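You operate a simulated robot arm through the tools that you are given. There is no shell and no other tool. Be economical: measure what you need, move in short steps, check, and stop when the job is done.

You run a simulated two-armed robot. Do the job below in one go: nothing can be reset, and whatever is moved stays where it is left.

Task
On the island top on the sink side, fold the blue towel in half and then in half again.

It is judged by the outcome, as a careful person would: the job done as asked, and still so three seconds after it is handed in. It fails if anything else is knocked over, pushed out of place, dropped, spilled or broken. Flat cloth is picked up by pressing the open fingertips on it (5 to 10 N) and closing them slowly along it; thin cloth reads only 2 to 8 mm in the jaws.

Robot
Two 7-joint arms with two-finger parallel grippers on one trunk, on a base that drives. Base frame: it is fixed to the floor where the robot stands at the start and does not move with it; the origin is under the middle of the robot, x ahead of it, y to its left, z up; the surface under the hand at the start is at about z = 0.92. Lengths are in m, angles in degrees, forces in N, time in s.
The left shoulder is at the start at [0.124, 0.171, 1.162], the right one opposite. With the tool pointing down near the work surface each hand reaches from about 0.44 to 0.92 m from the robot's upright axis, wherever it stands, measured 20 degrees to its own side. Places, roughly: island top on the sink side [0.6, -0.1, 0.9]. Payload 4.4 kg a hand.
Tool frame (each hand has its own): the origin (TCP) lies between the finger pads and is the grasp point; the fingertips stand 0.023 m ahead of it; z points along the fingers, y is the line along which they close. Largest opening 0.094 m; finger width 0.038, thickness 0.01; the body of the gripper, 0.054 by 0.096 m, starts 0.039 m behind the TCP.
Orientation is that of the tool frame in the base frame, as a unit quaternion [x, y, z, w]. With the fingers straight down and closing along the base's y, the tool's x points along the base's -x, its y along +y and its z along -z.

Tools
- The arms move only by the tool arm_command. It takes "left_steps", "right_steps" or both (then of equal length, played together; a hand with none holds still); each is a list of rows, each a list of 3 entries, a list of its own where there are three numbers: the turn, a rotation vector about the tool's x, y, z in degrees, then the shift along the tool's x, y, z in m, then the closure in counts, from 0 (fully open) to 255 (shut). In form: [[[rx, ry, rz], [x, y, z], fingers], ...]. A call has 1 to 12 rows; each row is the pose to reach, as a shift and turn from the pose commanded when the call began, along the tool's axes at that moment. Each row takes 0.2 s and may step no farther than 0.05 m and 8.6 degrees from the row before; otherwise, or with a gripper value out of range, the whole call is refused. A pose out of reach is approached as far as the arm can. The call stops where the force on the tool passes 40 N (or 10 N more than at its start, if that is more) or the arm is blocked; 0.2 s more then pass. Each finger travels about 0.072 m/s and halts on what it meets, pressing with about 37 N; the grip force reading is that of the motor and also rises with nothing between the fingers. The clock runs only during rows and for 0.2 s after the last one: add rows that repeat a pose to give the fingers time. The reply holds the time, the measured pose of the TCP, the force on the tool along the base axes, the opening and the grip force, in the units named above and with some noise, with the torque about the TCP (base axes, N m) and any sound that the robot's microphone picked up.
- Cameras (640 x 400 px; columns grow to the right, rows downward): "scene" is now at [0.2272, 0.013, 1.312]; the picture's right is [0.14, -0.99, 0.00], its down [-0.50, -0.07, -0.86] and it looks along [0.85, 0.12, -0.51] (base axes); focal length 214 px, centre (320, 200). "left" rides on the left gripper at [0.086, -0.016, -0.074] in its tool frame; the picture's right is [0.18, 0.98, 0.00], its down [-0.58, 0.11, -0.81] and it looks along [-0.79, 0.15, 0.59] (tool axes); focal length 243 px, centre (320, 200). "right" rides on the right gripper at [0.086, 0.016, -0.075] in its tool frame; the picture's right is [-0.18, 0.98, 0.00], its down [-0.58, -0.11, -0.81] and it looks along [-0.79, -0.15, 0.59] (tool axes); focal length 243 px, centre (320, 200). There is no depth. A picture from a camera that has moved, and an enlarged one, comes with that camera's place and axes in the base frame and with its lens. The place of the scene camera against the robot may be out by one fixed shift of up to 0.018 m in any direction.
- get_image(camera): a new picture of that camera. The clock stands still meanwhile.
- lift_body(by): slides the trunk up (or, below 0, down) by that many m; the arms and the scene camera ride with it, the base frame stays. It gives what a move gives, with no picture.
- base_move(legs): drives the robot by 1 to 6 legs, each [ahead, left, turn to the left] in m, m and degrees, along the robot's own axes; the way and the turn of a leg run together, so that a leg with both is an arc; at most 1.5 m and 180 degrees a leg. The arms and the cameras ride along, it lands a little off, and it stops where it bumps. It gives what a move gives.
- head_to(pan, tilt): turns the head with the scene camera to pan (to the left, within 80 degrees either way) and tilt (down, from -29 to 69), counted from straight ahead of the robot. It gives what a move gives.
- close_up(camera, box): a new picture of the part [left, top, right, bottom] of that camera's present view, enlarged. The clock stands still meanwhile.
- job_done(): hands the job in; it is judged then, once.

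Work in short steps. Places have to be worked out from the pictures, the camera data and where the tool is seen: move nearer, look again, correct. Check each grasp and each placing, and mend what went wrong. You have 120 turns and 108 pictures in all, those below and enlarged ones among them. Open the grippers and draw the arms clear of the work before you hand the job in, unless the task says otherwise; then end with one line.

The tools are called by a JSON object that holds its "api" and its "payload". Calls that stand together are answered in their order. arm_command: Moves the arms, as the interface text tells. Its arguments: {"type":"object","properties":{"left_steps":{"type":"array","items":{"type":"array"}},"right_steps":{"type":"array","items":{"type":"array"}}},"required":[]} The other tools are called the same way: lift_body (by) slides the trunk up or down; base_move (legs) drives the base; head_to (pan, tilt) turns the head that bears the scene camera; get_image (camera) takes a picture; close_up (camera, box) takes an enlarged picture of a part of a camera's view; job_done () hands the job in.

At the start:

```text
t: 0.0
left_tool_pos: [0.4721, 0.4264, 1.0987]
left_tcp_rot: [-0.001, 1.0, 0.0, 0.0]
left_contact_force: [-0.5, 0.0, 0.0]
left_wrist_torque: [-0.01, 0.02, 0.0]
left_width: 0.0938
left_gripper_force: 0.0
right_tool_pos: [0.4555, -0.0513, 1.1679]
right_tcp_rot: [0.0, 1.0, 0.001, -0.001]
right_contact_force: [-0.3, -0.2, 0.4]
right_wrist_torque: [-0.02, 0.02, 0.02]
right_width: 0.094
right_gripper_force: 0.0
trunk travel left (down, up): [-0.175, 0.213]
robot x, y, heading: [-0.0016, 0.0012, 0.0]
head pan, tilt: [8.1, 30.4]
```

scene: 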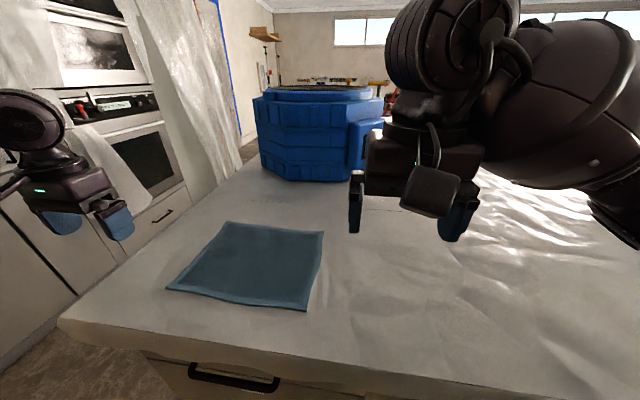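
right: 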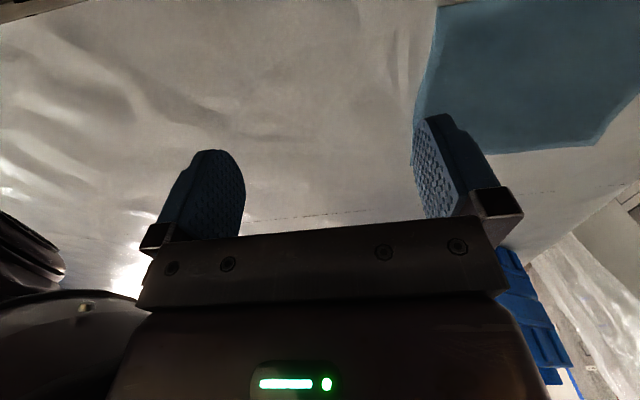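
left: 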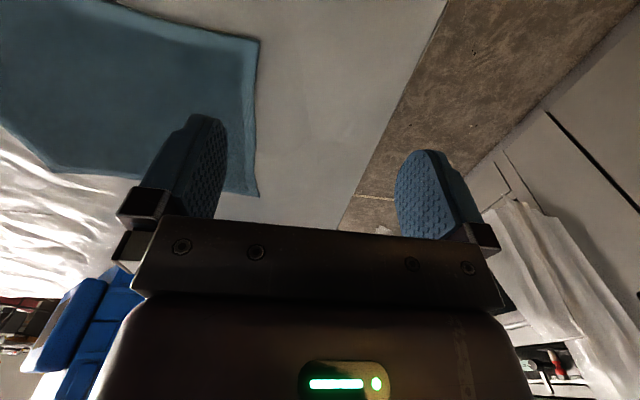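

The towel appears roughly at x 0.47–0.71, y 0.07–0.375, with edges along the base axes. I'll bring both hands above the two far corners with fingers half closed, then look.

{"api": "arm_command", "payload": {"left_steps": [[[0, 0, 0], [-0.031, -0.0116, 0.0113], 60], [[0, 0, 0], [-0.062, -0.023, 0.0226], 100], [[0, 0, 0], [-0.093, -0.035, 0.034], 130], [[0, 0, 0], [-0.125, -0.046, 0.045], 150], [[0, 0, 0], [-0.156, -0.058, 0.056], 150], [[0, 0, 0], [-0.187, -0.069, 0.068], 150], [[0, 0, 0], [-0.218, -0.081, 0.079], 150], [[0, 0, 0], [-0.218, -0.081, 0.079], 150]], "right_steps": [[[0, 0, 0], [-0.033, 0.0194, 0.021], 60], [[0, 0, 0], [-0.066, 0.039, 0.042], 100], [[0, 0, 0], [-0.099, 0.058, 0.063], 130], [[0, 0, 0], [-0.131, 0.078, 0.085], 150], [[0, 0, 0], [-0.164, 0.097, 0.106], 150], [[0, 0, 0], [-0.197, 0.117, 0.127], 150], [[0, 0, 0], [-0.23, 0.136, 0.148], 150], [[0, 0, 0], [-0.23, 0.136, 0.148], 150]]}}

{"api": "get_image", "payload": {"camera": "scene"}}

{"api": "get_image", "payload": {"camera": "left"}}

{"api": "get_image", "payload": {"camera": "right"}}

```text
t: 1.8
left_tool_pos: [0.6885, 0.3435, 1.0209]
left_tcp_rot: [0.0, 1.0, 0.001, 0.002]
left_contact_force: [-0.3, -0.8, 1.4]
left_wrist_torque: [-0.01, -0.02, -0.01]
left_width: 0.0386
left_gripper_force: 0.1
right_tool_pos: [0.6872, 0.0843, 1.0219]
right_tcp_rot: [-0.001, 1.0, 0.0, 0.002]
right_contact_force: [0.1, 0.3, 0.1]
right_wrist_torque: [0.03, 0.0, 0.02]
right_width: 0.039
right_gripper_force: 0.0
trunk travel left (down, up): [-0.175, 0.213]
robot x, y, heading: [-0.0014, 0.0024, 0.1]
head pan, tilt: [8.1, 30.4]
```

```text
104 pictures are left
camera scene: at [0.2254, 0.0122, 1.3128], right [0.14, -0.99, 0.0], down [-0.5, -0.07, -0.86], along [0.85, 0.12, -0.5], focal length 214 px, centre (320, 200)
```

scene: 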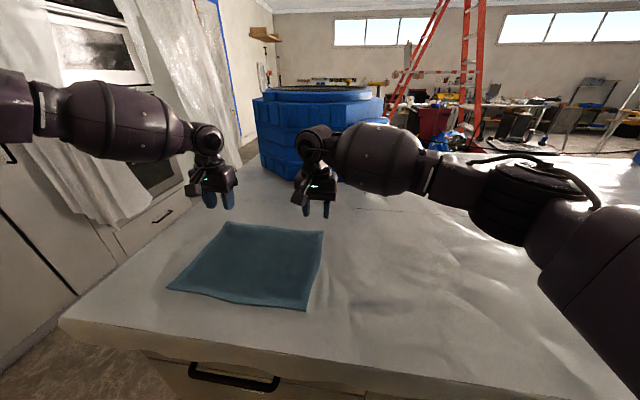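

```text
103 pictures are left
camera left: at [0.6031, 0.3277, 1.0958], right [-0.18, 0.98, 0.0], down [0.58, 0.11, 0.81], along [0.79, 0.15, -0.59], focal length 243 px, centre (320, 200)
```

left: 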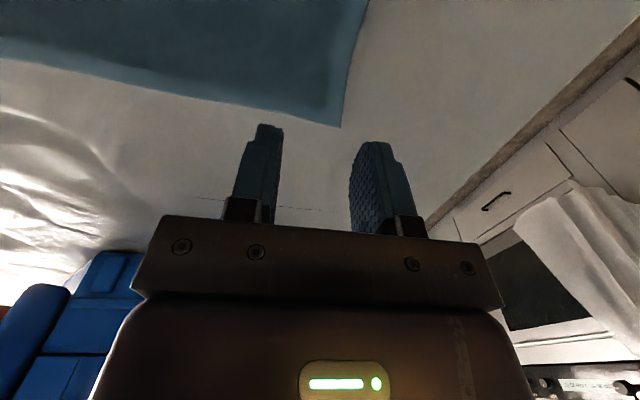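

```text
102 pictures are left
camera right: at [0.5999, 0.0993, 1.0952], right [0.18, 0.98, 0.0], down [0.58, -0.11, 0.81], along [0.79, -0.15, -0.59], focal length 243 px, centre (320, 200)
```

right: 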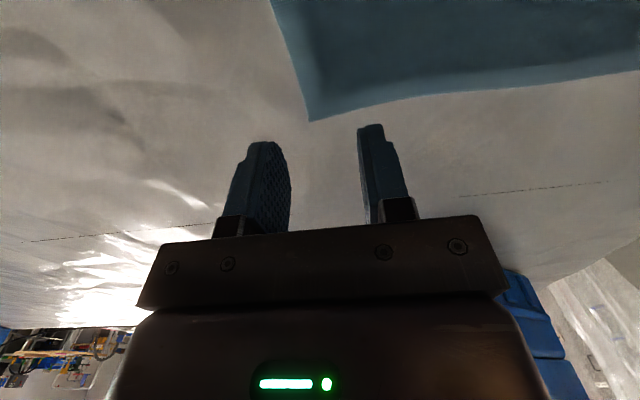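

Wrist views put the far corners near (0.73, 0.37) and (0.723, 0.068). I move over points just inside them and down to just above the cloth.

{"api": "arm_command", "payload": {"left_steps": [[[0, 0, 0], [-0.022, 0.001, 0.03], 150], [[0, 0, 0], [-0.022, 0.001, 0.06], 150], [[0, 0, 0], [-0.022, 0.001, 0.069], 150], [[0, 0, 0], [-0.022, 0.001, 0.069], 150]], "right_steps": [[[0, 0, 0], [-0.021, 0.009, 0.03], 150], [[0, 0, 0], [-0.021, 0.009, 0.06], 150], [[0, 0, 0], [-0.021, 0.009, 0.07], 150], [[0, 0, 0], [-0.021, 0.009, 0.07], 150]]}}

{"api": "get_image", "payload": {"camera": "left"}}

{"api": "get_image", "payload": {"camera": "right"}}

```text
t: 2.8
left_tool_pos: [0.6842, 0.3563, 0.9675]
left_tcp_rot: [0.0, 1.0, 0.0, 0.001]
left_contact_force: [-0.1, 0.2, 0.1]
left_wrist_torque: [0.01, 0.0, 0.01]
left_width: 0.0389
left_gripper_force: 0.0
left hand out of reach, approached as far as the arm can: row 1, 2, 3, 4
right_tool_pos: [0.7079, 0.0924, 0.9509]
right_tcp_rot: [0.0, 1.0, 0.0, 0.001]
right_contact_force: [-0.3, 0.1, -0.2]
right_wrist_torque: [-0.01, -0.02, 0.01]
right_width: 0.0386
right_gripper_force: 0.2
trunk travel left (down, up): [-0.175, 0.213]
robot x, y, heading: [-0.0022, 0.0012, 0.2]
head pan, tilt: [8.1, 30.4]
```

```text
101 pictures are left
camera left: at [0.5998, 0.3393, 1.0413], right [-0.18, 0.98, 0.0], down [0.58, 0.11, 0.81], along [0.79, 0.15, -0.59], focal length 243 px, centre (320, 200)
```

left: 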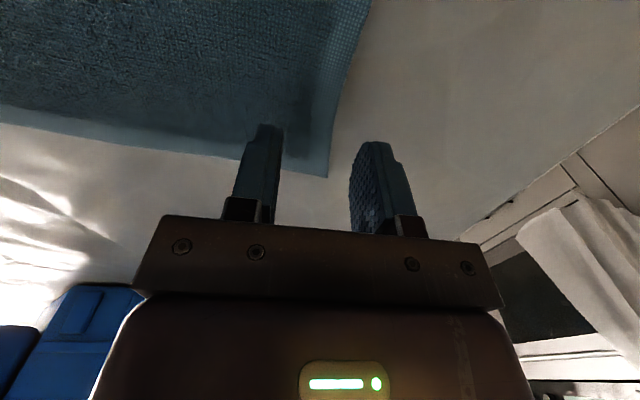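

```text
100 pictures are left
camera right: at [0.6203, 0.1092, 1.025], right [0.18, 0.98, 0.0], down [0.58, -0.11, 0.81], along [0.79, -0.15, -0.59], focal length 243 px, centre (320, 200)
```

right: 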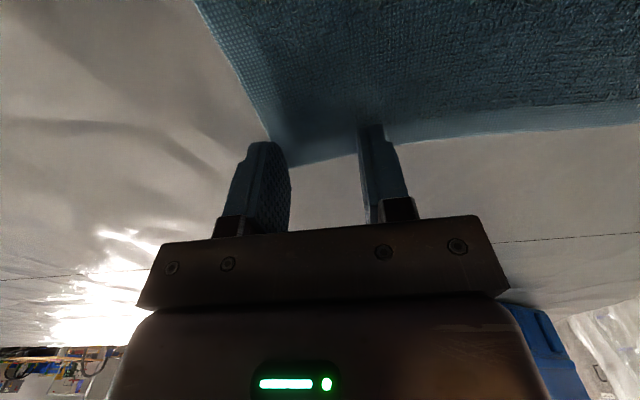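

The left hand reports out of reach here, so I'll raise both hands and shift the base left so the towel is centred ahead.

{"api": "arm_command", "payload": {"left_steps": [[[0, 0, 0], [0, 0, -0.04], 150], [[0, 0, 0], [0, 0, -0.08], 150], [[0, 0, 0], [0.03, 0, -0.1], 150]], "right_steps": [[[0, 0, 0], [0, 0, -0.04], 150], [[0, 0, 0], [0, 0, -0.08], 150], [[0, 0, 0], [0.03, 0, -0.1], 150]]}}

{"api": "base_move", "payload": {"legs": [[0, 0.2, 0]]}}

```text
t: 3.6
left_tool_pos: [0.653, 0.3553, 1.0718]
left_tcp_rot: [-0.001, 1.0, 0.0, 0.002]
left_contact_force: [-0.9, 0.3, 0.0]
left_wrist_torque: [-0.01, -0.04, 0.03]
left_width: 0.0387
left_gripper_force: 0.0
right_tool_pos: [0.6759, 0.0929, 1.0524]
right_tcp_rot: [0.0, 1.0, 0.0, 0.001]
right_contact_force: [-0.2, -0.3, -0.1]
right_wrist_torque: [0.0, -0.01, -0.01]
right_width: 0.0387
right_gripper_force: 0.0
trunk travel left (down, up): [-0.175, 0.213]
robot x, y, heading: [-0.0025, -0.0011, -0.1]
head pan, tilt: [8.1, 30.4]
```

```text
t: 6.0
left_tool_pos: [0.6581, 0.5511, 1.0682]
left_tcp_rot: [0.003, 1.0, 0.0, 0.0]
left_contact_force: [-0.1, -0.1, 0.1]
left_wrist_torque: [-0.04, -0.02, 0.03]
left_width: 0.0384
left_gripper_force: 0.1
right_tool_pos: [0.679, 0.2871, 1.0501]
right_tcp_rot: [0.003, 1.0, 0.001, 0.0]
right_contact_force: [0.2, -0.9, 0.3]
right_wrist_torque: [-0.02, -0.02, 0.01]
right_width: 0.0385
right_gripper_force: 0.1
trunk travel left (down, up): [-0.175, 0.213]
robot x, y, heading: [-0.0011, 0.1982, -0.4]
head pan, tilt: [8.1, 30.4]
```

Now move both hands to above the grasp points at z ≈ 0.97.

{"api": "arm_command", "payload": {"left_steps": [[[0, 0, 0], [-0.009, -0.034, 0], 150], [[0, 0, 0], [-0.018, -0.069, 0.02], 150], [[0, 0, 0], [-0.027, -0.103, 0.04], 150], [[0, 0, 0], [-0.036, -0.137, 0.06], 150], [[0, 0, 0], [-0.045, -0.172, 0.08], 150], [[0, 0, 0], [-0.054, -0.206, 0.098], 150], [[0, 0, 0], [-0.054, -0.206, 0.098], 150]], "right_steps": [[[0, 0, 0], [-0.005, -0.032, 0], 150], [[0, 0, 0], [-0.01, -0.065, 0.02], 150], [[0, 0, 0], [-0.015, -0.097, 0.04], 150], [[0, 0, 0], [-0.02, -0.13, 0.06], 150], [[0, 0, 0], [-0.025, -0.162, 0.07], 150], [[0, 0, 0], [-0.029, -0.194, 0.08], 150], [[0, 0, 0], [-0.029, -0.194, 0.08], 150]]}}

{"api": "get_image", "payload": {"camera": "left"}}

{"api": "get_image", "payload": {"camera": "right"}}

```text
t: 7.6
left_tool_pos: [0.6259, 0.431, 1.0077]
left_tcp_rot: [0.003, 1.0, 0.0, 0.0]
left_contact_force: [-0.1, 0.4, -1.4]
left_wrist_torque: [-0.04, -0.01, 0.0]
left_width: 0.0387
left_gripper_force: 0.1
left hand out of reach, approached as far as the arm can: row 3, 4, 5, 6, 7
right_tool_pos: [0.7072, 0.0945, 0.9692]
right_tcp_rot: [0.003, 1.0, 0.0, 0.0]
right_contact_force: [-0.1, 0.8, 0.1]
right_wrist_torque: [0.02, -0.01, -0.01]
right_width: 0.0388
right_gripper_force: 0.0
trunk travel left (down, up): [-0.175, 0.213]
robot x, y, heading: [-0.0006, 0.1984, -0.3]
head pan, tilt: [8.1, 30.4]
```

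```text
99 pictures are left
camera left: at [0.5405, 0.4142, 1.0824], right [-0.18, 0.98, 0.0], down [0.58, 0.11, 0.81], along [0.79, 0.14, -0.59], focal length 243 px, centre (320, 200)
```

left: 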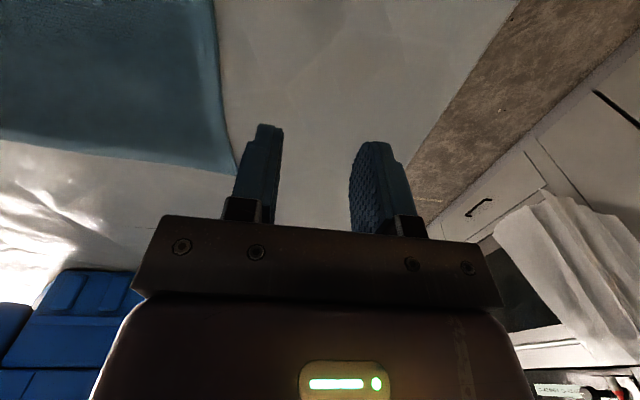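

```text
98 pictures are left
camera right: at [0.6209, 0.1102, 1.0419], right [0.19, 0.98, 0.0], down [0.58, -0.11, 0.81], along [0.79, -0.15, -0.59], focal length 243 px, centre (320, 200)
```

right: 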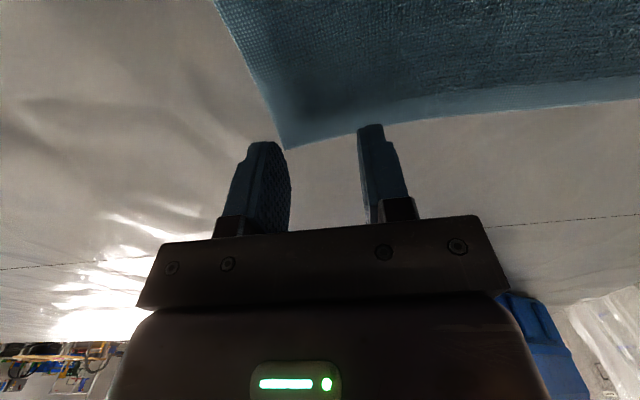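

The left arm is hitting some joint limit rather than distance. I'll look at the arm configuration.

{"api": "get_image", "payload": {"camera": "scene"}}

```text
97 pictures are left
camera scene: at [0.2278, 0.2109, 1.312], right [0.14, -0.99, 0.0], down [-0.5, -0.07, -0.86], along [0.85, 0.12, -0.51], focal length 214 px, centre (320, 200)
```

scene: 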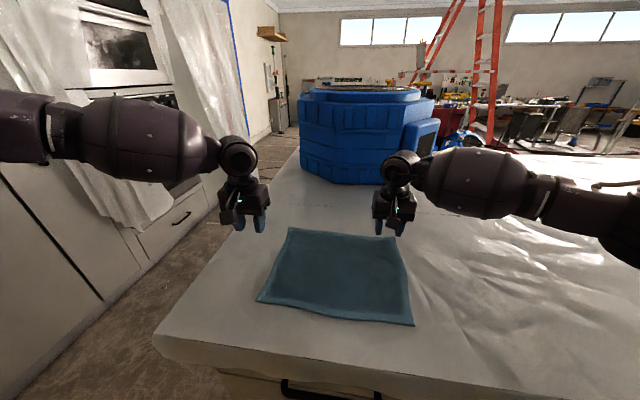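

I'll test whether yawing the left tool relieves the limit: turn +24° about tool z, then step inward.

{"api": "arm_command", "payload": {"left_steps": [[[0, 0, 8], [0, 0, -0.02], 150], [[0, 0, 16], [0, 0, -0.02], 150], [[0, 0, 24], [0, 0, -0.02], 150], [[0, 0, 24], [-0.02, -0.03, -0.02], 150], [[0, 0, 24], [-0.05, -0.06, -0.02], 150], [[0, 0, 24], [-0.08, -0.085, 0.01], 150], [[0, 0, 24], [-0.08, -0.085, 0.035], 150]]}}

```text
t: 9.2
left_tool_pos: [0.6235, 0.4282, 1.0077]
left_tcp_rot: [0.211, 0.978, 0.0, 0.001]
left_contact_force: [0.1, -0.2, 0.0]
left_wrist_torque: [0.0, 0.0, -0.01]
left_width: 0.0387
left_gripper_force: 0.1
left hand out of reach, approached as far as the arm can: row 4, 5, 6, 7
right_tool_pos: [0.708, 0.0949, 0.9684]
right_tcp_rot: [0.003, 1.0, 0.001, 0.0]
right_contact_force: [-0.8, -0.1, 0.2]
right_wrist_torque: [0.0, 0.01, 0.02]
right_width: 0.039
right_gripper_force: 0.1
trunk travel left (down, up): [-0.175, 0.213]
robot x, y, heading: [0.0005, 0.199, -0.4]
head pan, tilt: [8.1, 30.4]
```

Yaw isn't the cause. I'll undo the turn, raise the left hand by 0.1 m and test stepping inward there, to learn whether height is the limit.

{"api": "arm_command", "payload": {"left_steps": [[[0, 0, -8], [0, 0, -0.03], 150], [[0, 0, -16], [0, 0, -0.06], 150], [[0, 0, -24], [0, 0, -0.1], 150], [[0, 0, -24], [0, 0, -0.12], 150]]}}

{"api": "arm_command", "payload": {"left_steps": [[[0, 0, 0], [-0.02, -0.03, 0], 150], [[0, 0, 0], [-0.04, -0.06, 0], 150], [[0, 0, 0], [-0.07, -0.085, 0], 150], [[0, 0, 0], [-0.085, -0.085, 0], 150]]}}

```text
t: 10.2
left_tool_pos: [0.6255, 0.4281, 1.1329]
left_tcp_rot: [0.002, 1.0, 0.0, 0.0]
left_contact_force: [0.0, 1.2, 0.1]
left_wrist_torque: [-0.03, 0.02, 0.0]
left_width: 0.0387
left_gripper_force: 0.0
right_tool_pos: [0.7071, 0.0945, 0.9687]
right_tcp_rot: [0.002, 1.0, 0.0, -0.001]
right_contact_force: [0.4, 0.1, -0.4]
right_wrist_torque: [-0.01, 0.0, 0.04]
right_width: 0.0388
right_gripper_force: 0.1
trunk travel left (down, up): [-0.175, 0.213]
robot x, y, heading: [-0.002, 0.2002, -0.4]
head pan, tilt: [8.1, 30.4]
```

```text
t: 11.2
left_tool_pos: [0.6388, 0.4163, 1.134]
left_tcp_rot: [0.004, 1.0, 0.0, 0.0]
left_contact_force: [0.4, 0.6, 0.0]
left_wrist_torque: [0.02, 0.01, 0.0]
left_width: 0.0387
left_gripper_force: 0.0
left hand out of reach, approached as far as the arm can: row 1, 2, 3, 4
right_tool_pos: [0.7065, 0.0949, 0.9686]
right_tcp_rot: [0.003, 1.0, 0.0, 0.001]
right_contact_force: [-0.5, 0.3, 0.1]
right_wrist_torque: [-0.01, -0.02, -0.02]
right_width: 0.0387
right_gripper_force: 0.0
trunk travel left (down, up): [-0.175, 0.213]
robot x, y, heading: [0.0029, 0.2, -0.3]
head pan, tilt: [8.1, 30.4]
```

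Let me probe which direction is blocked: forward only, then inward only.

{"api": "arm_command", "payload": {"left_steps": [[[0, 0, 0], [-0.03, 0, 0], 150], [[0, 0, 0], [-0.06, 0, 0], 150]]}}

{"api": "arm_command", "payload": {"left_steps": [[[0, 0, 0], [0.04, 0, 0], 150], [[0, 0, 0], [0.08, -0.03, 0], 150], [[0, 0, 0], [0.12, -0.06, 0], 150], [[0, 0, 0], [0.12, -0.1, 0], 150]]}}

{"api": "get_image", "payload": {"camera": "scene"}}

```text
t: 11.8
left_tool_pos: [0.644, 0.4218, 1.1345]
left_tcp_rot: [0.0, 1.0, 0.001, 0.001]
left_contact_force: [-0.5, -0.1, 0.5]
left_wrist_torque: [0.01, -0.02, -0.01]
left_width: 0.0385
left_gripper_force: 0.1
left hand out of reach, approached as far as the arm can: row 1, 2
right_tool_pos: [0.7069, 0.0941, 0.9675]
right_tcp_rot: [0.002, 1.0, 0.001, 0.0]
right_contact_force: [0.2, 0.4, 0.4]
right_wrist_torque: [-0.01, -0.02, -0.01]
right_width: 0.0388
right_gripper_force: 0.2
trunk travel left (down, up): [-0.175, 0.213]
robot x, y, heading: [0.002, 0.2014, -0.2]
head pan, tilt: [8.1, 30.4]
```

```text
t: 12.8
left_tool_pos: [0.5273, 0.3369, 1.1328]
left_tcp_rot: [0.002, 1.0, 0.002, -0.002]
left_contact_force: [0.6, 0.5, 0.1]
left_wrist_torque: [-0.03, 0.0, 0.03]
left_width: 0.0387
left_gripper_force: 0.0
left hand out of reach, approached as far as the arm can: row 4
right_tool_pos: [0.709, 0.0948, 0.9639]
right_tcp_rot: [0.003, 1.0, 0.0, -0.002]
right_contact_force: [-0.1, 0.6, -1.7]
right_wrist_torque: [0.02, 0.02, 0.02]
right_width: 0.0388
right_gripper_force: 0.1
trunk travel left (down, up): [-0.175, 0.213]
robot x, y, heading: [0.0008, 0.1975, -0.2]
head pan, tilt: [8.1, 30.4]
```

```text
96 pictures are left
camera scene: at [0.2305, 0.2111, 1.3108], right [0.14, -0.99, 0.0], down [-0.5, -0.07, -0.86], along [0.85, 0.12, -0.51], focal length 214 px, centre (320, 200)
```

scene: 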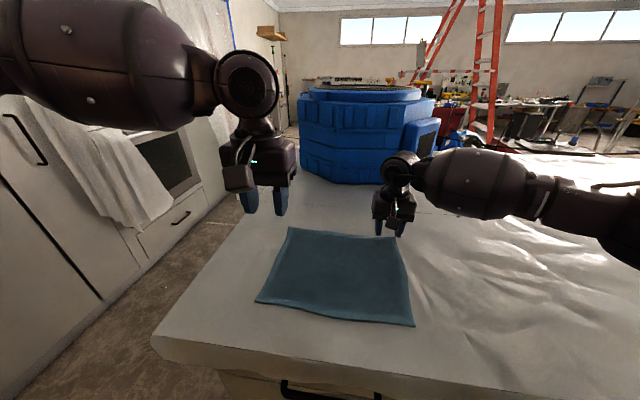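

The limit is a diagonal line (forward+inward) for the left arm's current elbow posture. I'll try the mirror of the right arm's start pose (close and inward), then extend from there.

{"api": "arm_command", "payload": {"left_steps": [[[0, 0, 0], [0.04, 0, -0.02], 150], [[0, 0, 0], [0.08, 0, -0.04], 150], [[0, 0, 0], [0.1, -0.03, -0.06], 150], [[0, 0, 0], [0.1, -0.06, -0.06], 150], [[0, 0, 0], [0.1, -0.09, -0.06], 150]]}}

{"api": "arm_command", "payload": {"left_steps": [[[0, 0, 0], [-0.04, 0.02, 0], 150], [[0, 0, 0], [-0.08, 0.04, 0], 150], [[0, 0, 0], [-0.12, 0.06, 0.02], 150], [[0, 0, 0], [-0.16, 0.06, 0.04], 150], [[0, 0, 0], [-0.2, 0.08, 0.05], 150], [[0, 0, 0], [-0.24, 0.08, 0.06], 150]]}}

```text
t: 14.0
left_tool_pos: [0.4269, 0.2977, 1.1991]
left_tcp_rot: [0.0, 1.0, -0.002, 0.003]
left_contact_force: [-0.2, -0.6, 0.8]
left_wrist_torque: [0.02, 0.02, -0.03]
left_width: 0.0387
left_gripper_force: 0.1
left hand out of reach, approached as far as the arm can: row 4, 5
right_tool_pos: [0.7074, 0.0931, 0.9696]
right_tcp_rot: [0.003, 1.0, 0.0, 0.001]
right_contact_force: [0.3, -0.2, 0.6]
right_wrist_torque: [-0.03, -0.05, -0.01]
right_width: 0.0386
right_gripper_force: 0.0
trunk travel left (down, up): [-0.175, 0.213]
robot x, y, heading: [-0.0025, 0.1977, -0.1]
head pan, tilt: [8.1, 30.4]
```

```text
t: 15.4
left_tool_pos: [0.6412, 0.418, 1.1304]
left_tcp_rot: [0.001, 1.0, 0.0, -0.002]
left_contact_force: [1.6, -0.4, -0.7]
left_wrist_torque: [-0.02, 0.04, 0.01]
left_width: 0.0385
left_gripper_force: 0.0
left hand out of reach, approached as far as the arm can: row 4, 5, 6
right_tool_pos: [0.7096, 0.0962, 0.9654]
right_tcp_rot: [0.001, 1.0, -0.001, -0.002]
right_contact_force: [0.2, 0.4, -0.2]
right_wrist_torque: [-0.02, 0.05, 0.0]
right_width: 0.0385
right_gripper_force: 0.1
trunk travel left (down, up): [-0.175, 0.213]
robot x, y, heading: [0.0015, 0.1978, -0.4]
head pan, tilt: [8.1, 30.4]
```

The limit repeats at the same place. I'll test whether tilting the tool a little (about its y, then x) opens up the forward reach.

{"api": "arm_command", "payload": {"left_steps": [[[0, 8, 0], [0, 0, 0], 150], [[0, 16, 0], [0, 0, 0], 150], [[0, 16, 0], [-0.04, 0, 0], 150], [[0, 16, 0], [-0.07, 0, 0], 150]]}}

{"api": "arm_command", "payload": {"left_steps": [[[0, -8, 0], [0, 0, 0], 150], [[0, -16, 0], [0, 0, 0], 150], [[8, -16, 0], [0, 0, 0], 150], [[16, -16, 0], [0, 0, 0], 150], [[16, -16, 0], [-0.04, 0, 0], 150], [[16, -16, 0], [-0.07, 0, 0], 150]]}}

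```text
t: 16.4
left_tool_pos: [0.6421, 0.4765, 1.124]
left_tcp_rot: [0.002, 0.99, 0.0, -0.139]
left_contact_force: [0.7, 0.2, -0.7]
left_wrist_torque: [-0.07, 0.0, -0.02]
left_width: 0.039
left_gripper_force: 0.1
left hand out of reach, approached as far as the arm can: row 1, 2, 3, 4
right_tool_pos: [0.7075, 0.0959, 0.9681]
right_tcp_rot: [0.003, 1.0, 0.001, -0.001]
right_contact_force: [0.5, 0.2, -0.9]
right_wrist_torque: [0.02, 0.02, 0.01]
right_width: 0.0388
right_gripper_force: 0.0
trunk travel left (down, up): [-0.175, 0.213]
robot x, y, heading: [0.0025, 0.1983, -0.5]
head pan, tilt: [8.1, 30.4]
```

```text
t: 17.8
left_tool_pos: [0.7099, 0.4755, 1.1066]
left_tcp_rot: [-0.017, 0.99, -0.138, -0.001]
left_contact_force: [1.2, -0.1, 1.6]
left_wrist_torque: [0.03, 0.07, 0.01]
left_width: 0.0386
left_gripper_force: 0.0
right_tool_pos: [0.7091, 0.0971, 0.9664]
right_tcp_rot: [0.001, 1.0, -0.001, -0.002]
right_contact_force: [0.1, 0.6, -0.7]
right_wrist_torque: [-0.08, 0.06, -0.02]
right_width: 0.0384
right_gripper_force: 0.0
trunk travel left (down, up): [-0.175, 0.213]
robot x, y, heading: [0.0, 0.1968, -0.1]
head pan, tilt: [8.1, 30.4]
```

Tilting helps: with the fingers leaning 16° inward (rx) the forward reach succeeded. I test going inward and down with this tilt.

{"api": "arm_command", "payload": {"left_steps": [[[0, 0, 0], [0, -0.036, 0.011], 150], [[0, 0, 0], [0, -0.073, 0.021], 150], [[0, 0, 0], [0, -0.11, 0.032], 150], [[0, 0, 0], [0, -0.125, 0.036], 150], [[0, 0, 0], [0, -0.111, 0.084], 150], [[0, 0, 0], [0, -0.097, 0.132], 150]]}}

```text
t: 19.2
left_tool_pos: [0.6519, 0.4019, 1.0381]
left_tcp_rot: [-0.017, 0.99, -0.138, 0.001]
left_contact_force: [0.5, -0.3, -0.5]
left_wrist_torque: [0.04, 0.0, 0.01]
left_width: 0.0385
left_gripper_force: 0.0
left hand out of reach, approached as far as the arm can: row 1, 2, 3, 4, 5, 6
right_tool_pos: [0.7085, 0.0946, 0.9675]
right_tcp_rot: [0.002, 1.0, 0.0, 0.001]
right_contact_force: [0.8, -0.2, -0.4]
right_wrist_torque: [-0.03, 0.02, 0.03]
right_width: 0.0389
right_gripper_force: 0.0
trunk travel left (down, up): [-0.175, 0.213]
robot x, y, heading: [-0.0008, 0.199, -0.2]
head pan, tilt: [8.1, 30.4]
```

Now test leaning the fingers forward (ry −24°) with the inward tilt removed.

{"api": "arm_command", "payload": {"left_steps": [[[-4, -6, 0], [0, 0, 0], 150], [[-8, -12, 0], [0, 0, 0], 150], [[-12, -18, 0], [0, 0, 0], 150], [[-16, -24, 0], [0, 0, 0], 150], [[-16, -24, 0], [-0.029, -0.022, 0.027], 150], [[-16, -24, 0], [-0.058, -0.044, 0.054], 150], [[-16, -24, 0], [-0.058, -0.044, 0.054], 150]]}}

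```text
t: 20.8
left_tool_pos: [0.6458, 0.3963, 1.0251]
left_tcp_rot: [-0.045, 0.978, 0.007, 0.203]
left_contact_force: [-0.2, 0.1, -0.2]
left_wrist_torque: [-0.01, 0.01, 0.03]
left_width: 0.0388
left_gripper_force: 0.1
left hand out of reach, approached as far as the arm can: row 5, 6, 7
right_tool_pos: [0.7082, 0.0945, 0.9685]
right_tcp_rot: [0.003, 1.0, 0.0, 0.0]
right_contact_force: [-0.3, 0.1, -0.2]
right_wrist_torque: [0.02, -0.02, 0.02]
right_width: 0.0389
right_gripper_force: 0.0
trunk travel left (down, up): [-0.175, 0.213]
robot x, y, heading: [-0.0013, 0.1982, -0.1]
head pan, tilt: [8.1, 30.4]
```

Tilting helps little, but the left arm reaches well when targets are more to its left. Turning the base 20° right in place gives left target ≈(0.62, 0.40) and right ≈(0.70, 0.16) in the robot's frame; I level and raise the hands first.

{"api": "arm_command", "payload": {"left_steps": [[[0, 8, 0], [0.02, 0, -0.03], 150], [[0, 16, 0], [0.05, 0, -0.05], 150], [[0, 24, 0], [0.08, 0, -0.06], 150], [[0, 24, 0], [0.08, 0, -0.06], 150]], "right_steps": [[[0, 0, 0], [0, 0, -0.03], 150], [[0, 0, 0], [0, 0, -0.06], 150], [[0, 0, 0], [0, 0, -0.1], 150], [[0, 0, 0], [0, 0, -0.1], 150]]}}

{"api": "base_move", "payload": {"legs": [[0, 0, -20]]}}

```text
t: 21.8
left_tool_pos: [0.5471, 0.3881, 1.0487]
left_tcp_rot: [-0.046, 0.999, -0.002, -0.006]
left_contact_force: [1.0, -0.2, -0.9]
left_wrist_torque: [-0.04, -0.02, 0.0]
left_width: 0.0384
left_gripper_force: 0.1
right_tool_pos: [0.7082, 0.0951, 1.069]
right_tcp_rot: [0.003, 1.0, 0.001, 0.0]
right_contact_force: [1.2, -0.4, -0.6]
right_wrist_torque: [-0.01, -0.03, -0.02]
right_width: 0.0386
right_gripper_force: 0.0
trunk travel left (down, up): [-0.175, 0.213]
robot x, y, heading: [0.0008, 0.1965, -0.2]
head pan, tilt: [8.1, 30.4]
```

```text
t: 23.3
left_tool_pos: [0.5809, 0.1914, 1.0494]
left_tcp_rot: [0.129, 0.992, -0.001, -0.004]
left_contact_force: [0.3, 0.1, 0.1]
left_wrist_torque: [0.03, 0.0, 0.01]
left_width: 0.0388
left_gripper_force: 0.1
right_tool_pos: [0.6296, -0.1411, 1.0706]
right_tcp_rot: [0.176, 0.984, 0.0, 0.0]
right_contact_force: [-0.7, -0.1, 0.3]
right_wrist_torque: [0.0, 0.05, -0.02]
right_width: 0.0386
right_gripper_force: 0.1
trunk travel left (down, up): [-0.175, 0.213]
robot x, y, heading: [0.0028, 0.199, -20.4]
head pan, tilt: [8.1, 30.4]
```

Now I bring both hands back over the far corners while undoing the yaw (left −14.8°, right −20.3° about tool z).

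{"api": "arm_command", "payload": {"left_steps": [[[0, 0, -2.5], [-0.0145, 0.0304, 0], 150], [[0, 0, -5], [-0.029, 0.061, 0.01], 150], [[0, 0, -7.5], [-0.044, 0.091, 0.02], 150], [[0, 0, -10], [-0.058, 0.122, 0.035], 150], [[0, 0, -12.5], [-0.073, 0.152, 0.05], 150], [[0, 0, -14.8], [-0.0873, 0.1825, 0.069], 150], [[0, 0, -14.8], [-0.0873, 0.1825, 0.069], 150]], "right_steps": [[[0, 0, -3.4], [0.0013, 0.041, 0], 150], [[0, 0, -6.8], [0.0026, 0.082, 0.01], 150], [[0, 0, -10.2], [0.0039, 0.123, 0.03], 150], [[0, 0, -13.6], [0.0052, 0.164, 0.05], 150], [[0, 0, -17], [0.0065, 0.206, 0.07], 150], [[0, 0, -20.3], [0.0078, 0.2465, 0.09], 150], [[0, 0, -20.3], [0.0078, 0.2465, 0.09], 150]]}}

```text
t: 24.9
left_tool_pos: [0.7085, 0.3454, 0.9806]
left_tcp_rot: [0.002, 1.0, 0.0, -0.006]
left_contact_force: [0.7, 0.9, 0.8]
left_wrist_torque: [0.03, -0.05, 0.01]
left_width: 0.0389
left_gripper_force: 0.1
right_tool_pos: [0.7069, 0.0916, 0.9825]
right_tcp_rot: [0.001, 1.0, 0.0, 0.002]
right_contact_force: [-0.7, 0.1, -0.7]
right_wrist_torque: [0.01, -0.02, -0.01]
right_width: 0.0385
right_gripper_force: 0.1
trunk travel left (down, up): [-0.175, 0.213]
robot x, y, heading: [0.0002, 0.2019, -20.4]
head pan, tilt: [8.1, 30.4]
```

Both are reachable now. Descend to z≈0.950 and look.

{"api": "arm_command", "payload": {"left_steps": [[[0, 0, 0], [-0.002, 0, 0.02], 150], [[0, 0, 0], [-0.002, 0, 0.031], 150], [[0, 0, 0], [-0.002, 0, 0.031], 150]], "right_steps": [[[0, 0, 0], [-0.002, 0, 0.02], 150], [[0, 0, 0], [-0.002, 0, 0.032], 150], [[0, 0, 0], [-0.002, 0, 0.032], 150]]}}

{"api": "get_image", "payload": {"camera": "left"}}

{"api": "get_image", "payload": {"camera": "right"}}

```text
t: 25.7
left_tool_pos: [0.711, 0.3458, 0.9483]
left_tcp_rot: [0.001, 1.0, -0.002, -0.004]
left_contact_force: [0.4, -0.5, 1.0]
left_wrist_torque: [-0.01, 0.05, 0.02]
left_width: 0.039
left_gripper_force: 0.1
right_tool_pos: [0.7105, 0.0923, 0.9481]
right_tcp_rot: [0.0, 1.0, 0.0, 0.0]
right_contact_force: [0.0, 0.3, 1.2]
right_wrist_torque: [-0.01, 0.0, 0.0]
right_width: 0.039
right_gripper_force: 0.0
trunk travel left (down, up): [-0.175, 0.213]
robot x, y, heading: [0.0019, 0.1989, -20.3]
head pan, tilt: [8.1, 30.4]
```

```text
95 pictures are left
camera left: at [0.6266, 0.329, 1.0226], right [-0.18, 0.98, 0.0], down [0.59, 0.11, 0.8], along [0.79, 0.15, -0.6], focal length 243 px, centre (320, 200)
```

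left: 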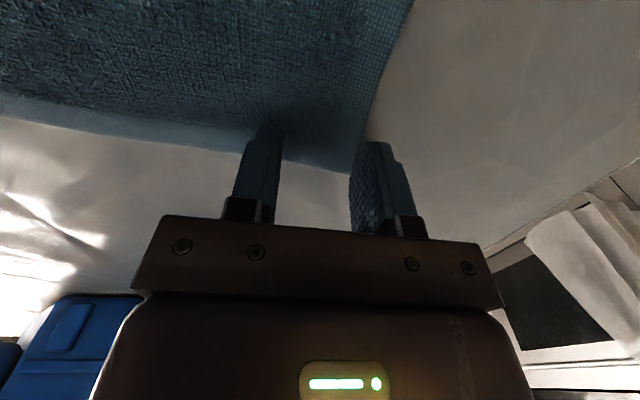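

```text
94 pictures are left
camera right: at [0.6234, 0.1078, 1.0214], right [0.18, 0.98, 0.0], down [0.58, -0.11, 0.81], along [0.79, -0.15, -0.59], focal length 243 px, centre (320, 200)
```

right: 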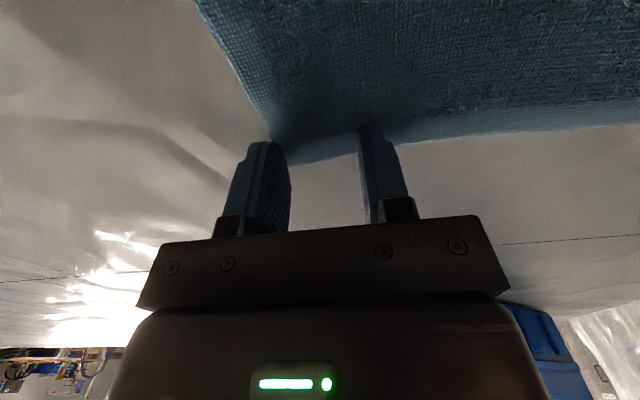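

The outer fingers sit right on the side edges, so I shift both hands ~10 mm inward, then lower to light contact.

{"api": "arm_command", "payload": {"left_steps": [[[0, 0, 0], [0, -0.01, 0], 150], [[0, 0, 0], [0, -0.01, 0.002], 150], [[0, 0, 0], [0, -0.01, 0.004], 150], [[0, 0, 0], [0, -0.01, 0.005], 150]], "right_steps": [[[0, 0, 0], [0.008, 0.01, 0], 150], [[0, 0, 0], [0.008, 0.01, 0.002], 150], [[0, 0, 0], [0.008, 0.01, 0.004], 150], [[0, 0, 0], [0.008, 0.01, 0.005], 150]]}}

```text
t: 26.7
left_tool_pos: [0.7114, 0.3351, 0.9459]
left_tcp_rot: [0.001, 1.0, -0.001, -0.002]
left_contact_force: [0.1, 3.2, 15.9]
left_wrist_torque: [-0.03, 0.07, -0.05]
left_width: 0.0385
left_gripper_force: 0.2
right_tool_pos: [0.6994, 0.1029, 0.9471]
right_tcp_rot: [0.001, 1.0, -0.001, 0.001]
right_contact_force: [2.1, -1.6, 8.2]
right_wrist_torque: [0.02, 0.01, 0.03]
right_width: 0.0386
right_gripper_force: 0.0
trunk travel left (down, up): [-0.175, 0.213]
robot x, y, heading: [0.0033, 0.2002, -20.3]
head pan, tilt: [8.1, 30.4]
```

Contact: left 16 N, right 8 N. I back the left off ~1 mm and close both slowly.

{"api": "arm_command", "payload": {"left_steps": [[[0, 0, 0], [0, 0, -0.0012], 155], [[0, 0, 0], [0, 0, -0.0012], 165], [[0, 0, 0], [0, 0, -0.0012], 175], [[0, 0, 0], [0, 0, -0.0012], 185], [[0, 0, 0], [0, 0, -0.0012], 195], [[0, 0, 0], [0, 0, -0.0012], 205], [[0, 0, 0], [0, 0, -0.0012], 215], [[0, 0, 0], [0, 0, -0.0012], 225], [[0, 0, 0], [0, 0, -0.0012], 235], [[0, 0, 0], [0, 0, -0.0012], 245], [[0, 0, 0], [0, 0, -0.0012], 255], [[0, 0, 0], [0, 0, -0.0012], 255]], "right_steps": [[[0, 0, 0], [0, 0, 0], 155], [[0, 0, 0], [0, 0, 0], 165], [[0, 0, 0], [0, 0, 0], 175], [[0, 0, 0], [0, 0, 0], 185], [[0, 0, 0], [0, 0, 0], 195], [[0, 0, 0], [0, 0, 0], 205], [[0, 0, 0], [0, 0, 0], 215], [[0, 0, 0], [0, 0, 0], 225], [[0, 0, 0], [0, 0, 0], 235], [[0, 0, 0], [0, 0, 0], 245], [[0, 0, 0], [0, 0, 0], 255], [[0, 0, 0], [0, 0, 0], 255]]}}

{"api": "get_image", "payload": {"camera": "left"}}

{"api": "get_image", "payload": {"camera": "right"}}

```text
t: 29.3
left_tool_pos: [0.7105, 0.3343, 0.9461]
left_tcp_rot: [0.0, 1.0, 0.0, -0.003]
left_contact_force: [-0.5, -8.0, 7.7]
left_wrist_torque: [-0.17, 0.04, 0.08]
left_width: 0.0061
left_gripper_force: 37.1
right_tool_pos: [0.6996, 0.1047, 0.9444]
right_tcp_rot: [0.0, 1.0, 0.001, 0.002]
right_contact_force: [1.8, 7.5, 24.8]
right_wrist_torque: [0.24, 0.2, -0.04]
right_width: 0.0067
right_gripper_force: 37.2
trunk travel left (down, up): [-0.175, 0.213]
robot x, y, heading: [0.0037, 0.1965, -20.5]
head pan, tilt: [8.1, 30.4]
```

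```text
93 pictures are left
camera left: at [0.625, 0.3182, 1.021], right [-0.18, 0.98, 0.0], down [0.59, 0.11, 0.8], along [0.79, 0.15, -0.6], focal length 243 px, centre (320, 200)
```

left: 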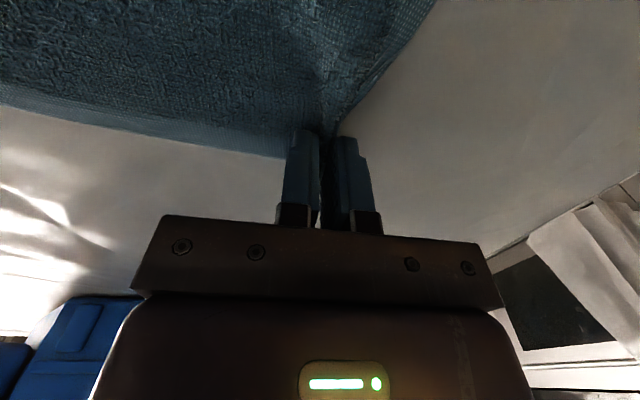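

```text
92 pictures are left
camera right: at [0.6132, 0.1188, 1.0189], right [0.18, 0.98, 0.0], down [0.58, -0.11, 0.81], along [0.79, -0.15, -0.59], focal length 243 px, centre (320, 200)
```

right: 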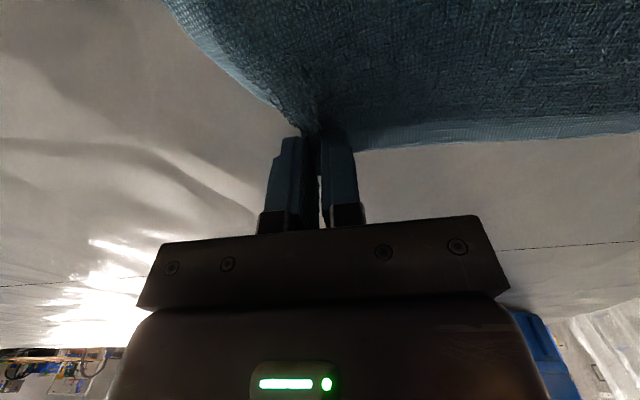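

Both hands hold cloth (6–7 mm). I carry the edge in an arc toward the near edge, stopping just above it to look.

{"api": "arm_command", "payload": {"left_steps": [[[0, 0, 0], [0.0051, 0, -0.03], 255], [[0, 0, 0], [0.0201, 0, -0.058], 255], [[0, 0, 0], [0.0433, 0, -0.079], 255], [[0, 0, 0], [0.0726, 0, -0.093], 255], [[0, 0, 0], [0.105, 0, -0.098], 255], [[0, 0, 0], [0.1374, 0, -0.093], 255], [[0, 0, 0], [0.1667, 0, -0.08], 255], [[0, 0, 0], [0.1899, 0, -0.06], 255], [[0, 0, 0], [0.2049, 0, -0.04], 255], [[0, 0, 0], [0.2049, 0, -0.04], 255]], "right_steps": [[[0, 0, 0], [0.0048, 0, -0.03], 255], [[0, 0, 0], [0.0191, 0, -0.058], 255], [[0, 0, 0], [0.0411, 0, -0.079], 255], [[0, 0, 0], [0.069, 0, -0.093], 255], [[0, 0, 0], [0.1, 0, -0.098], 255], [[0, 0, 0], [0.1305, 0, -0.093], 255], [[0, 0, 0], [0.1584, 0, -0.08], 255], [[0, 0, 0], [0.1804, 0, -0.06], 255], [[0, 0, 0], [0.1947, 0, -0.04], 255], [[0, 0, 0], [0.1947, 0, -0.04], 255]]}}

{"api": "get_image", "payload": {"camera": "scene"}}

{"api": "get_image", "payload": {"camera": "left"}}

{"api": "get_image", "payload": {"camera": "right"}}

```text
t: 31.5
left_tool_pos: [0.5079, 0.3339, 0.9848]
left_tcp_rot: [0.001, 1.0, -0.001, -0.005]
left_contact_force: [0.3, -2.9, 0.6]
left_wrist_torque: [-0.08, -0.03, 0.04]
left_width: 0.0052
left_gripper_force: 37.0
right_tool_pos: [0.5066, 0.1046, 0.9837]
right_tcp_rot: [0.0, 1.0, -0.001, 0.001]
right_contact_force: [-0.3, 3.3, 0.0]
right_wrist_torque: [0.09, -0.05, -0.02]
right_width: 0.0053
right_gripper_force: 37.1
trunk travel left (down, up): [-0.175, 0.213]
robot x, y, heading: [-0.0006, 0.1986, -20.4]
head pan, tilt: [8.1, 30.4]
```

```text
91 pictures are left
camera scene: at [0.2167, 0.127, 1.3122], right [-0.21, -0.98, 0.0], down [-0.49, 0.11, -0.86], along [0.84, -0.18, -0.51], focal length 214 px, centre (320, 200)
```

scene: 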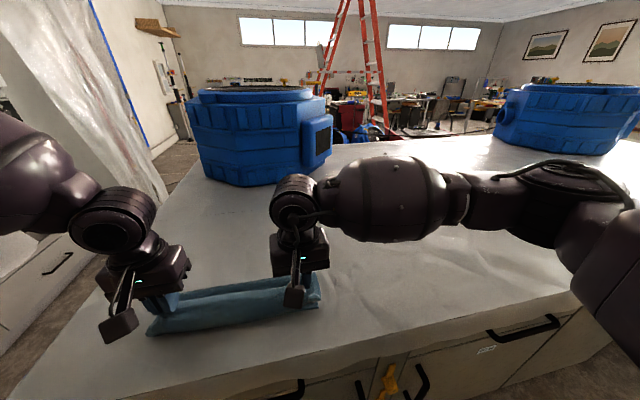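

```text
90 pictures are left
camera left: at [0.4226, 0.3172, 1.0607], right [-0.18, 0.98, 0.0], down [0.59, 0.11, 0.8], along [0.79, 0.15, -0.6], focal length 243 px, centre (320, 200)
```

left: 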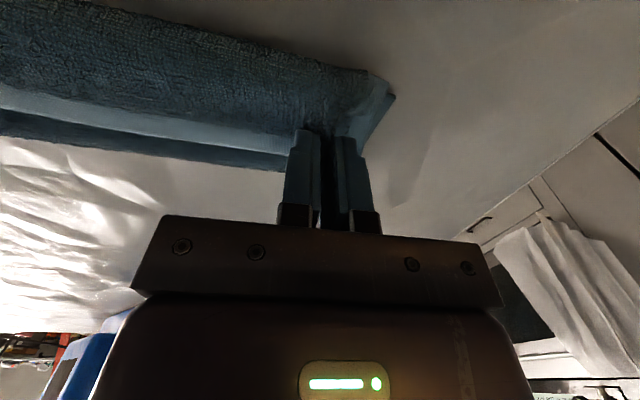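

```text
89 pictures are left
camera right: at [0.4192, 0.1186, 1.0572], right [0.18, 0.98, 0.0], down [0.58, -0.11, 0.81], along [0.79, -0.15, -0.59], focal length 243 px, centre (320, 200)
```

right: 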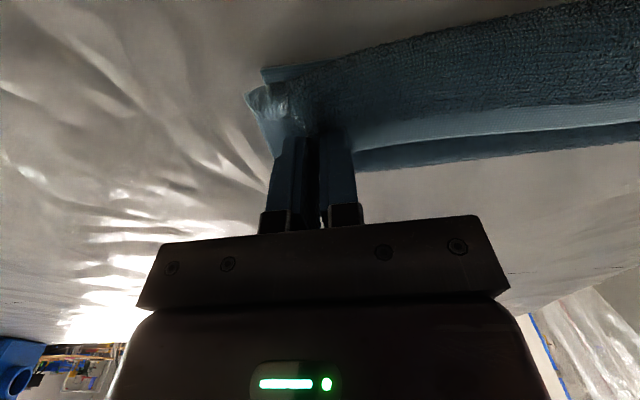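

The grip covers ~38 mm of cloth behind the hem, so the hem would end up rolled back. I'll lay the edge back where it was and regrip with only the last ~12 mm in the jaws.

{"api": "arm_command", "payload": {"left_steps": [[[0, 0, 0], [-0.015, 0, -0.02], 255], [[0, 0, 0], [-0.038, 0, -0.04], 255], [[0, 0, 0], [-0.0675, 0, -0.053], 255], [[0, 0, 0], [-0.1, 0, -0.058], 255], [[0, 0, 0], [-0.132, 0, -0.053], 255], [[0, 0, 0], [-0.162, 0, -0.039], 255], [[0, 0, 0], [-0.185, 0, -0.018], 255], [[0, 0, 0], [-0.204, 0, 0.012], 255], [[0, 0, 0], [-0.208, 0, 0.034], 255], [[0, 0, 0], [-0.208, 0, 0.037], 255]], "right_steps": [[[0, 0, 0], [-0.0143, 0, -0.02], 255], [[0, 0, 0], [-0.0363, 0, -0.04], 255], [[0, 0, 0], [-0.0642, 0, -0.053], 255], [[0, 0, 0], [-0.0947, 0, -0.058], 255], [[0, 0, 0], [-0.1257, 0, -0.053], 255], [[0, 0, 0], [-0.1536, 0, -0.039], 255], [[0, 0, 0], [-0.1756, 0, -0.018], 255], [[0, 0, 0], [-0.194, 0, 0.012], 255], [[0, 0, 0], [-0.198, 0, 0.034], 255], [[0, 0, 0], [-0.198, 0, 0.037], 255]]}}

{"api": "arm_command", "payload": {"left_steps": [[[0, 0, 0], [0, 0, 0], 215], [[0, 0, 0], [0, 0, 0], 185], [[0, 0, 0], [0, 0, 0], 150], [[0, 0, 0], [0, 0, -0.01], 150], [[0, 0, 0], [0, 0, -0.03], 150]], "right_steps": [[[0, 0, 0], [0, 0, 0], 215], [[0, 0, 0], [0, 0, 0], 185], [[0, 0, 0], [0, 0, 0], 150], [[0, 0, 0], [0, 0, -0.01], 150], [[0, 0, 0], [0, 0, -0.03], 150]]}}

{"api": "get_image", "payload": {"camera": "scene"}}

{"api": "get_image", "payload": {"camera": "left"}}

{"api": "get_image", "payload": {"camera": "right"}}

```text
t: 33.7
left_tool_pos: [0.7137, 0.3325, 0.9493]
left_tcp_rot: [0.002, 1.0, -0.001, -0.004]
left_contact_force: [-0.4, -3.8, 0.9]
left_wrist_torque: [-0.08, -0.01, 0.08]
left_width: 0.0053
left_gripper_force: 37.0
right_tool_pos: [0.7069, 0.1044, 0.9461]
right_tcp_rot: [0.0, 1.0, 0.0, 0.0]
right_contact_force: [0.1, 3.4, 2.2]
right_wrist_torque: [0.09, 0.03, 0.01]
right_width: 0.0055
right_gripper_force: 36.5
trunk travel left (down, up): [-0.175, 0.213]
robot x, y, heading: [-0.0009, 0.1988, -20.4]
head pan, tilt: [8.1, 30.4]
```

```text
t: 34.9
left_tool_pos: [0.7148, 0.3346, 0.978]
left_tcp_rot: [0.001, 1.0, 0.0, -0.003]
left_contact_force: [0.3, -0.1, 0.5]
left_wrist_torque: [-0.02, 0.01, 0.0]
left_width: 0.0389
left_gripper_force: 0.0
right_tool_pos: [0.7044, 0.1039, 0.9778]
right_tcp_rot: [0.0, 1.0, -0.001, 0.001]
right_contact_force: [0.1, -0.7, -0.5]
right_wrist_torque: [-0.01, -0.01, -0.02]
right_width: 0.0387
right_gripper_force: 0.2
trunk travel left (down, up): [-0.175, 0.213]
robot x, y, heading: [0.0015, 0.1942, -20.3]
head pan, tilt: [8.1, 30.4]
```

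```text
88 pictures are left
camera scene: at [0.2158, 0.1271, 1.3125], right [-0.21, -0.98, 0.0], down [-0.49, 0.11, -0.86], along [0.84, -0.18, -0.51], focal length 214 px, centre (320, 200)
```

scene: 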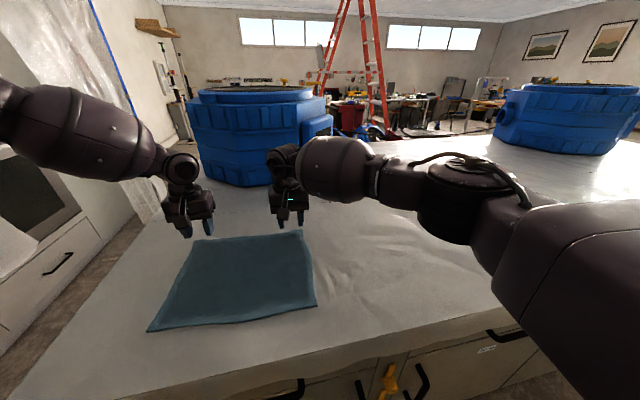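

```text
87 pictures are left
camera left: at [0.6297, 0.3184, 1.0532], right [-0.18, 0.98, 0.0], down [0.59, 0.11, 0.8], along [0.79, 0.15, -0.6], focal length 243 px, centre (320, 200)
```

left: 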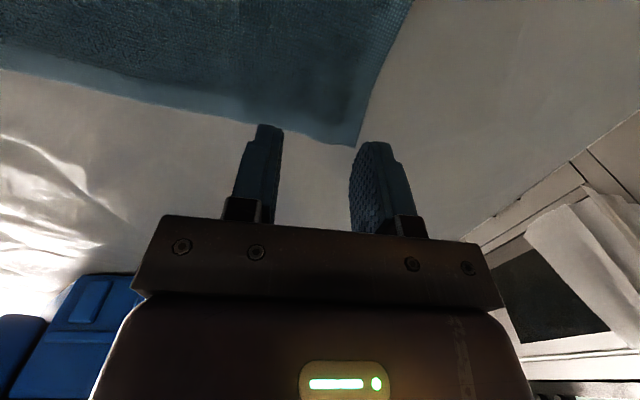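

```text
86 pictures are left
camera right: at [0.6179, 0.1195, 1.0511], right [0.18, 0.98, 0.0], down [0.58, -0.11, 0.81], along [0.79, -0.15, -0.59], focal length 243 px, centre (320, 200)
```

right: 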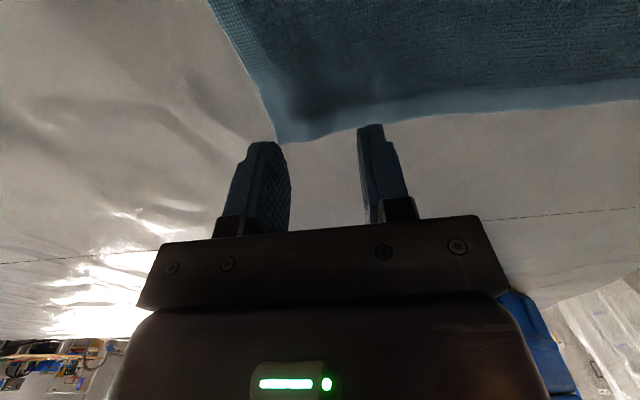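

The towel is back flat. The far edge is at x≈0.733 (left grip) and ≈0.717 (right grip); I move forward so only ~13 mm of cloth lies between the pads and lower to contact.

{"api": "arm_command", "payload": {"left_steps": [[[0, 0, 0], [-0.024, 0.002, 0.01], 162], [[0, 0, 0], [-0.024, 0.002, 0.022], 162], [[0, 0, 0], [-0.024, 0.002, 0.03], 162], [[0, 0, 0], [-0.024, 0.002, 0.032], 162], [[0, 0, 0], [-0.024, 0.002, 0.032], 162]], "right_steps": [[[0, 0, 0], [-0.019, -0.002, 0.01], 162], [[0, 0, 0], [-0.019, -0.002, 0.022], 162], [[0, 0, 0], [-0.019, -0.002, 0.03], 162], [[0, 0, 0], [-0.019, -0.002, 0.032], 162], [[0, 0, 0], [-0.019, -0.002, 0.032], 162]]}}

{"api": "get_image", "payload": {"camera": "left"}}

{"api": "get_image", "payload": {"camera": "right"}}

```text
t: 36.1
left_tool_pos: [0.7376, 0.3365, 0.9465]
left_tcp_rot: [0.0, 1.0, -0.001, -0.004]
left_contact_force: [-0.5, 1.1, 5.7]
left_wrist_torque: [0.0, 0.1, -0.02]
left_width: 0.0342
left_gripper_force: 0.1
right_tool_pos: [0.724, 0.1017, 0.9462]
right_tcp_rot: [0.001, 1.0, 0.0, 0.001]
right_contact_force: [0.9, -0.7, 7.3]
right_wrist_torque: [-0.02, 0.05, 0.0]
right_width: 0.0343
right_gripper_force: 0.0
trunk travel left (down, up): [-0.175, 0.213]
robot x, y, heading: [-0.0001, 0.1998, -20.1]
head pan, tilt: [8.1, 30.4]
```

```text
85 pictures are left
camera left: at [0.6529, 0.3201, 1.0209], right [-0.18, 0.98, 0.0], down [0.59, 0.11, 0.8], along [0.79, 0.15, -0.6], focal length 243 px, centre (320, 200)
```

left: 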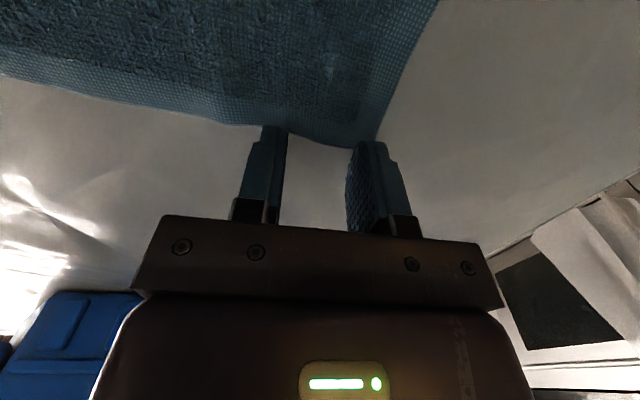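

```text
84 pictures are left
camera right: at [0.6371, 0.117, 1.0196], right [0.19, 0.98, 0.0], down [0.58, -0.11, 0.81], along [0.79, -0.15, -0.59], focal length 243 px, centre (320, 200)
```

right: 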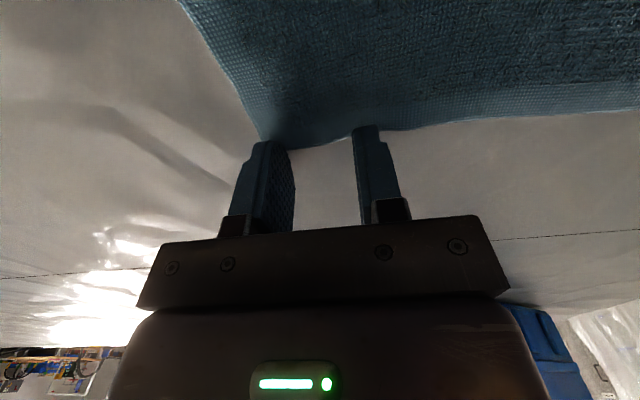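

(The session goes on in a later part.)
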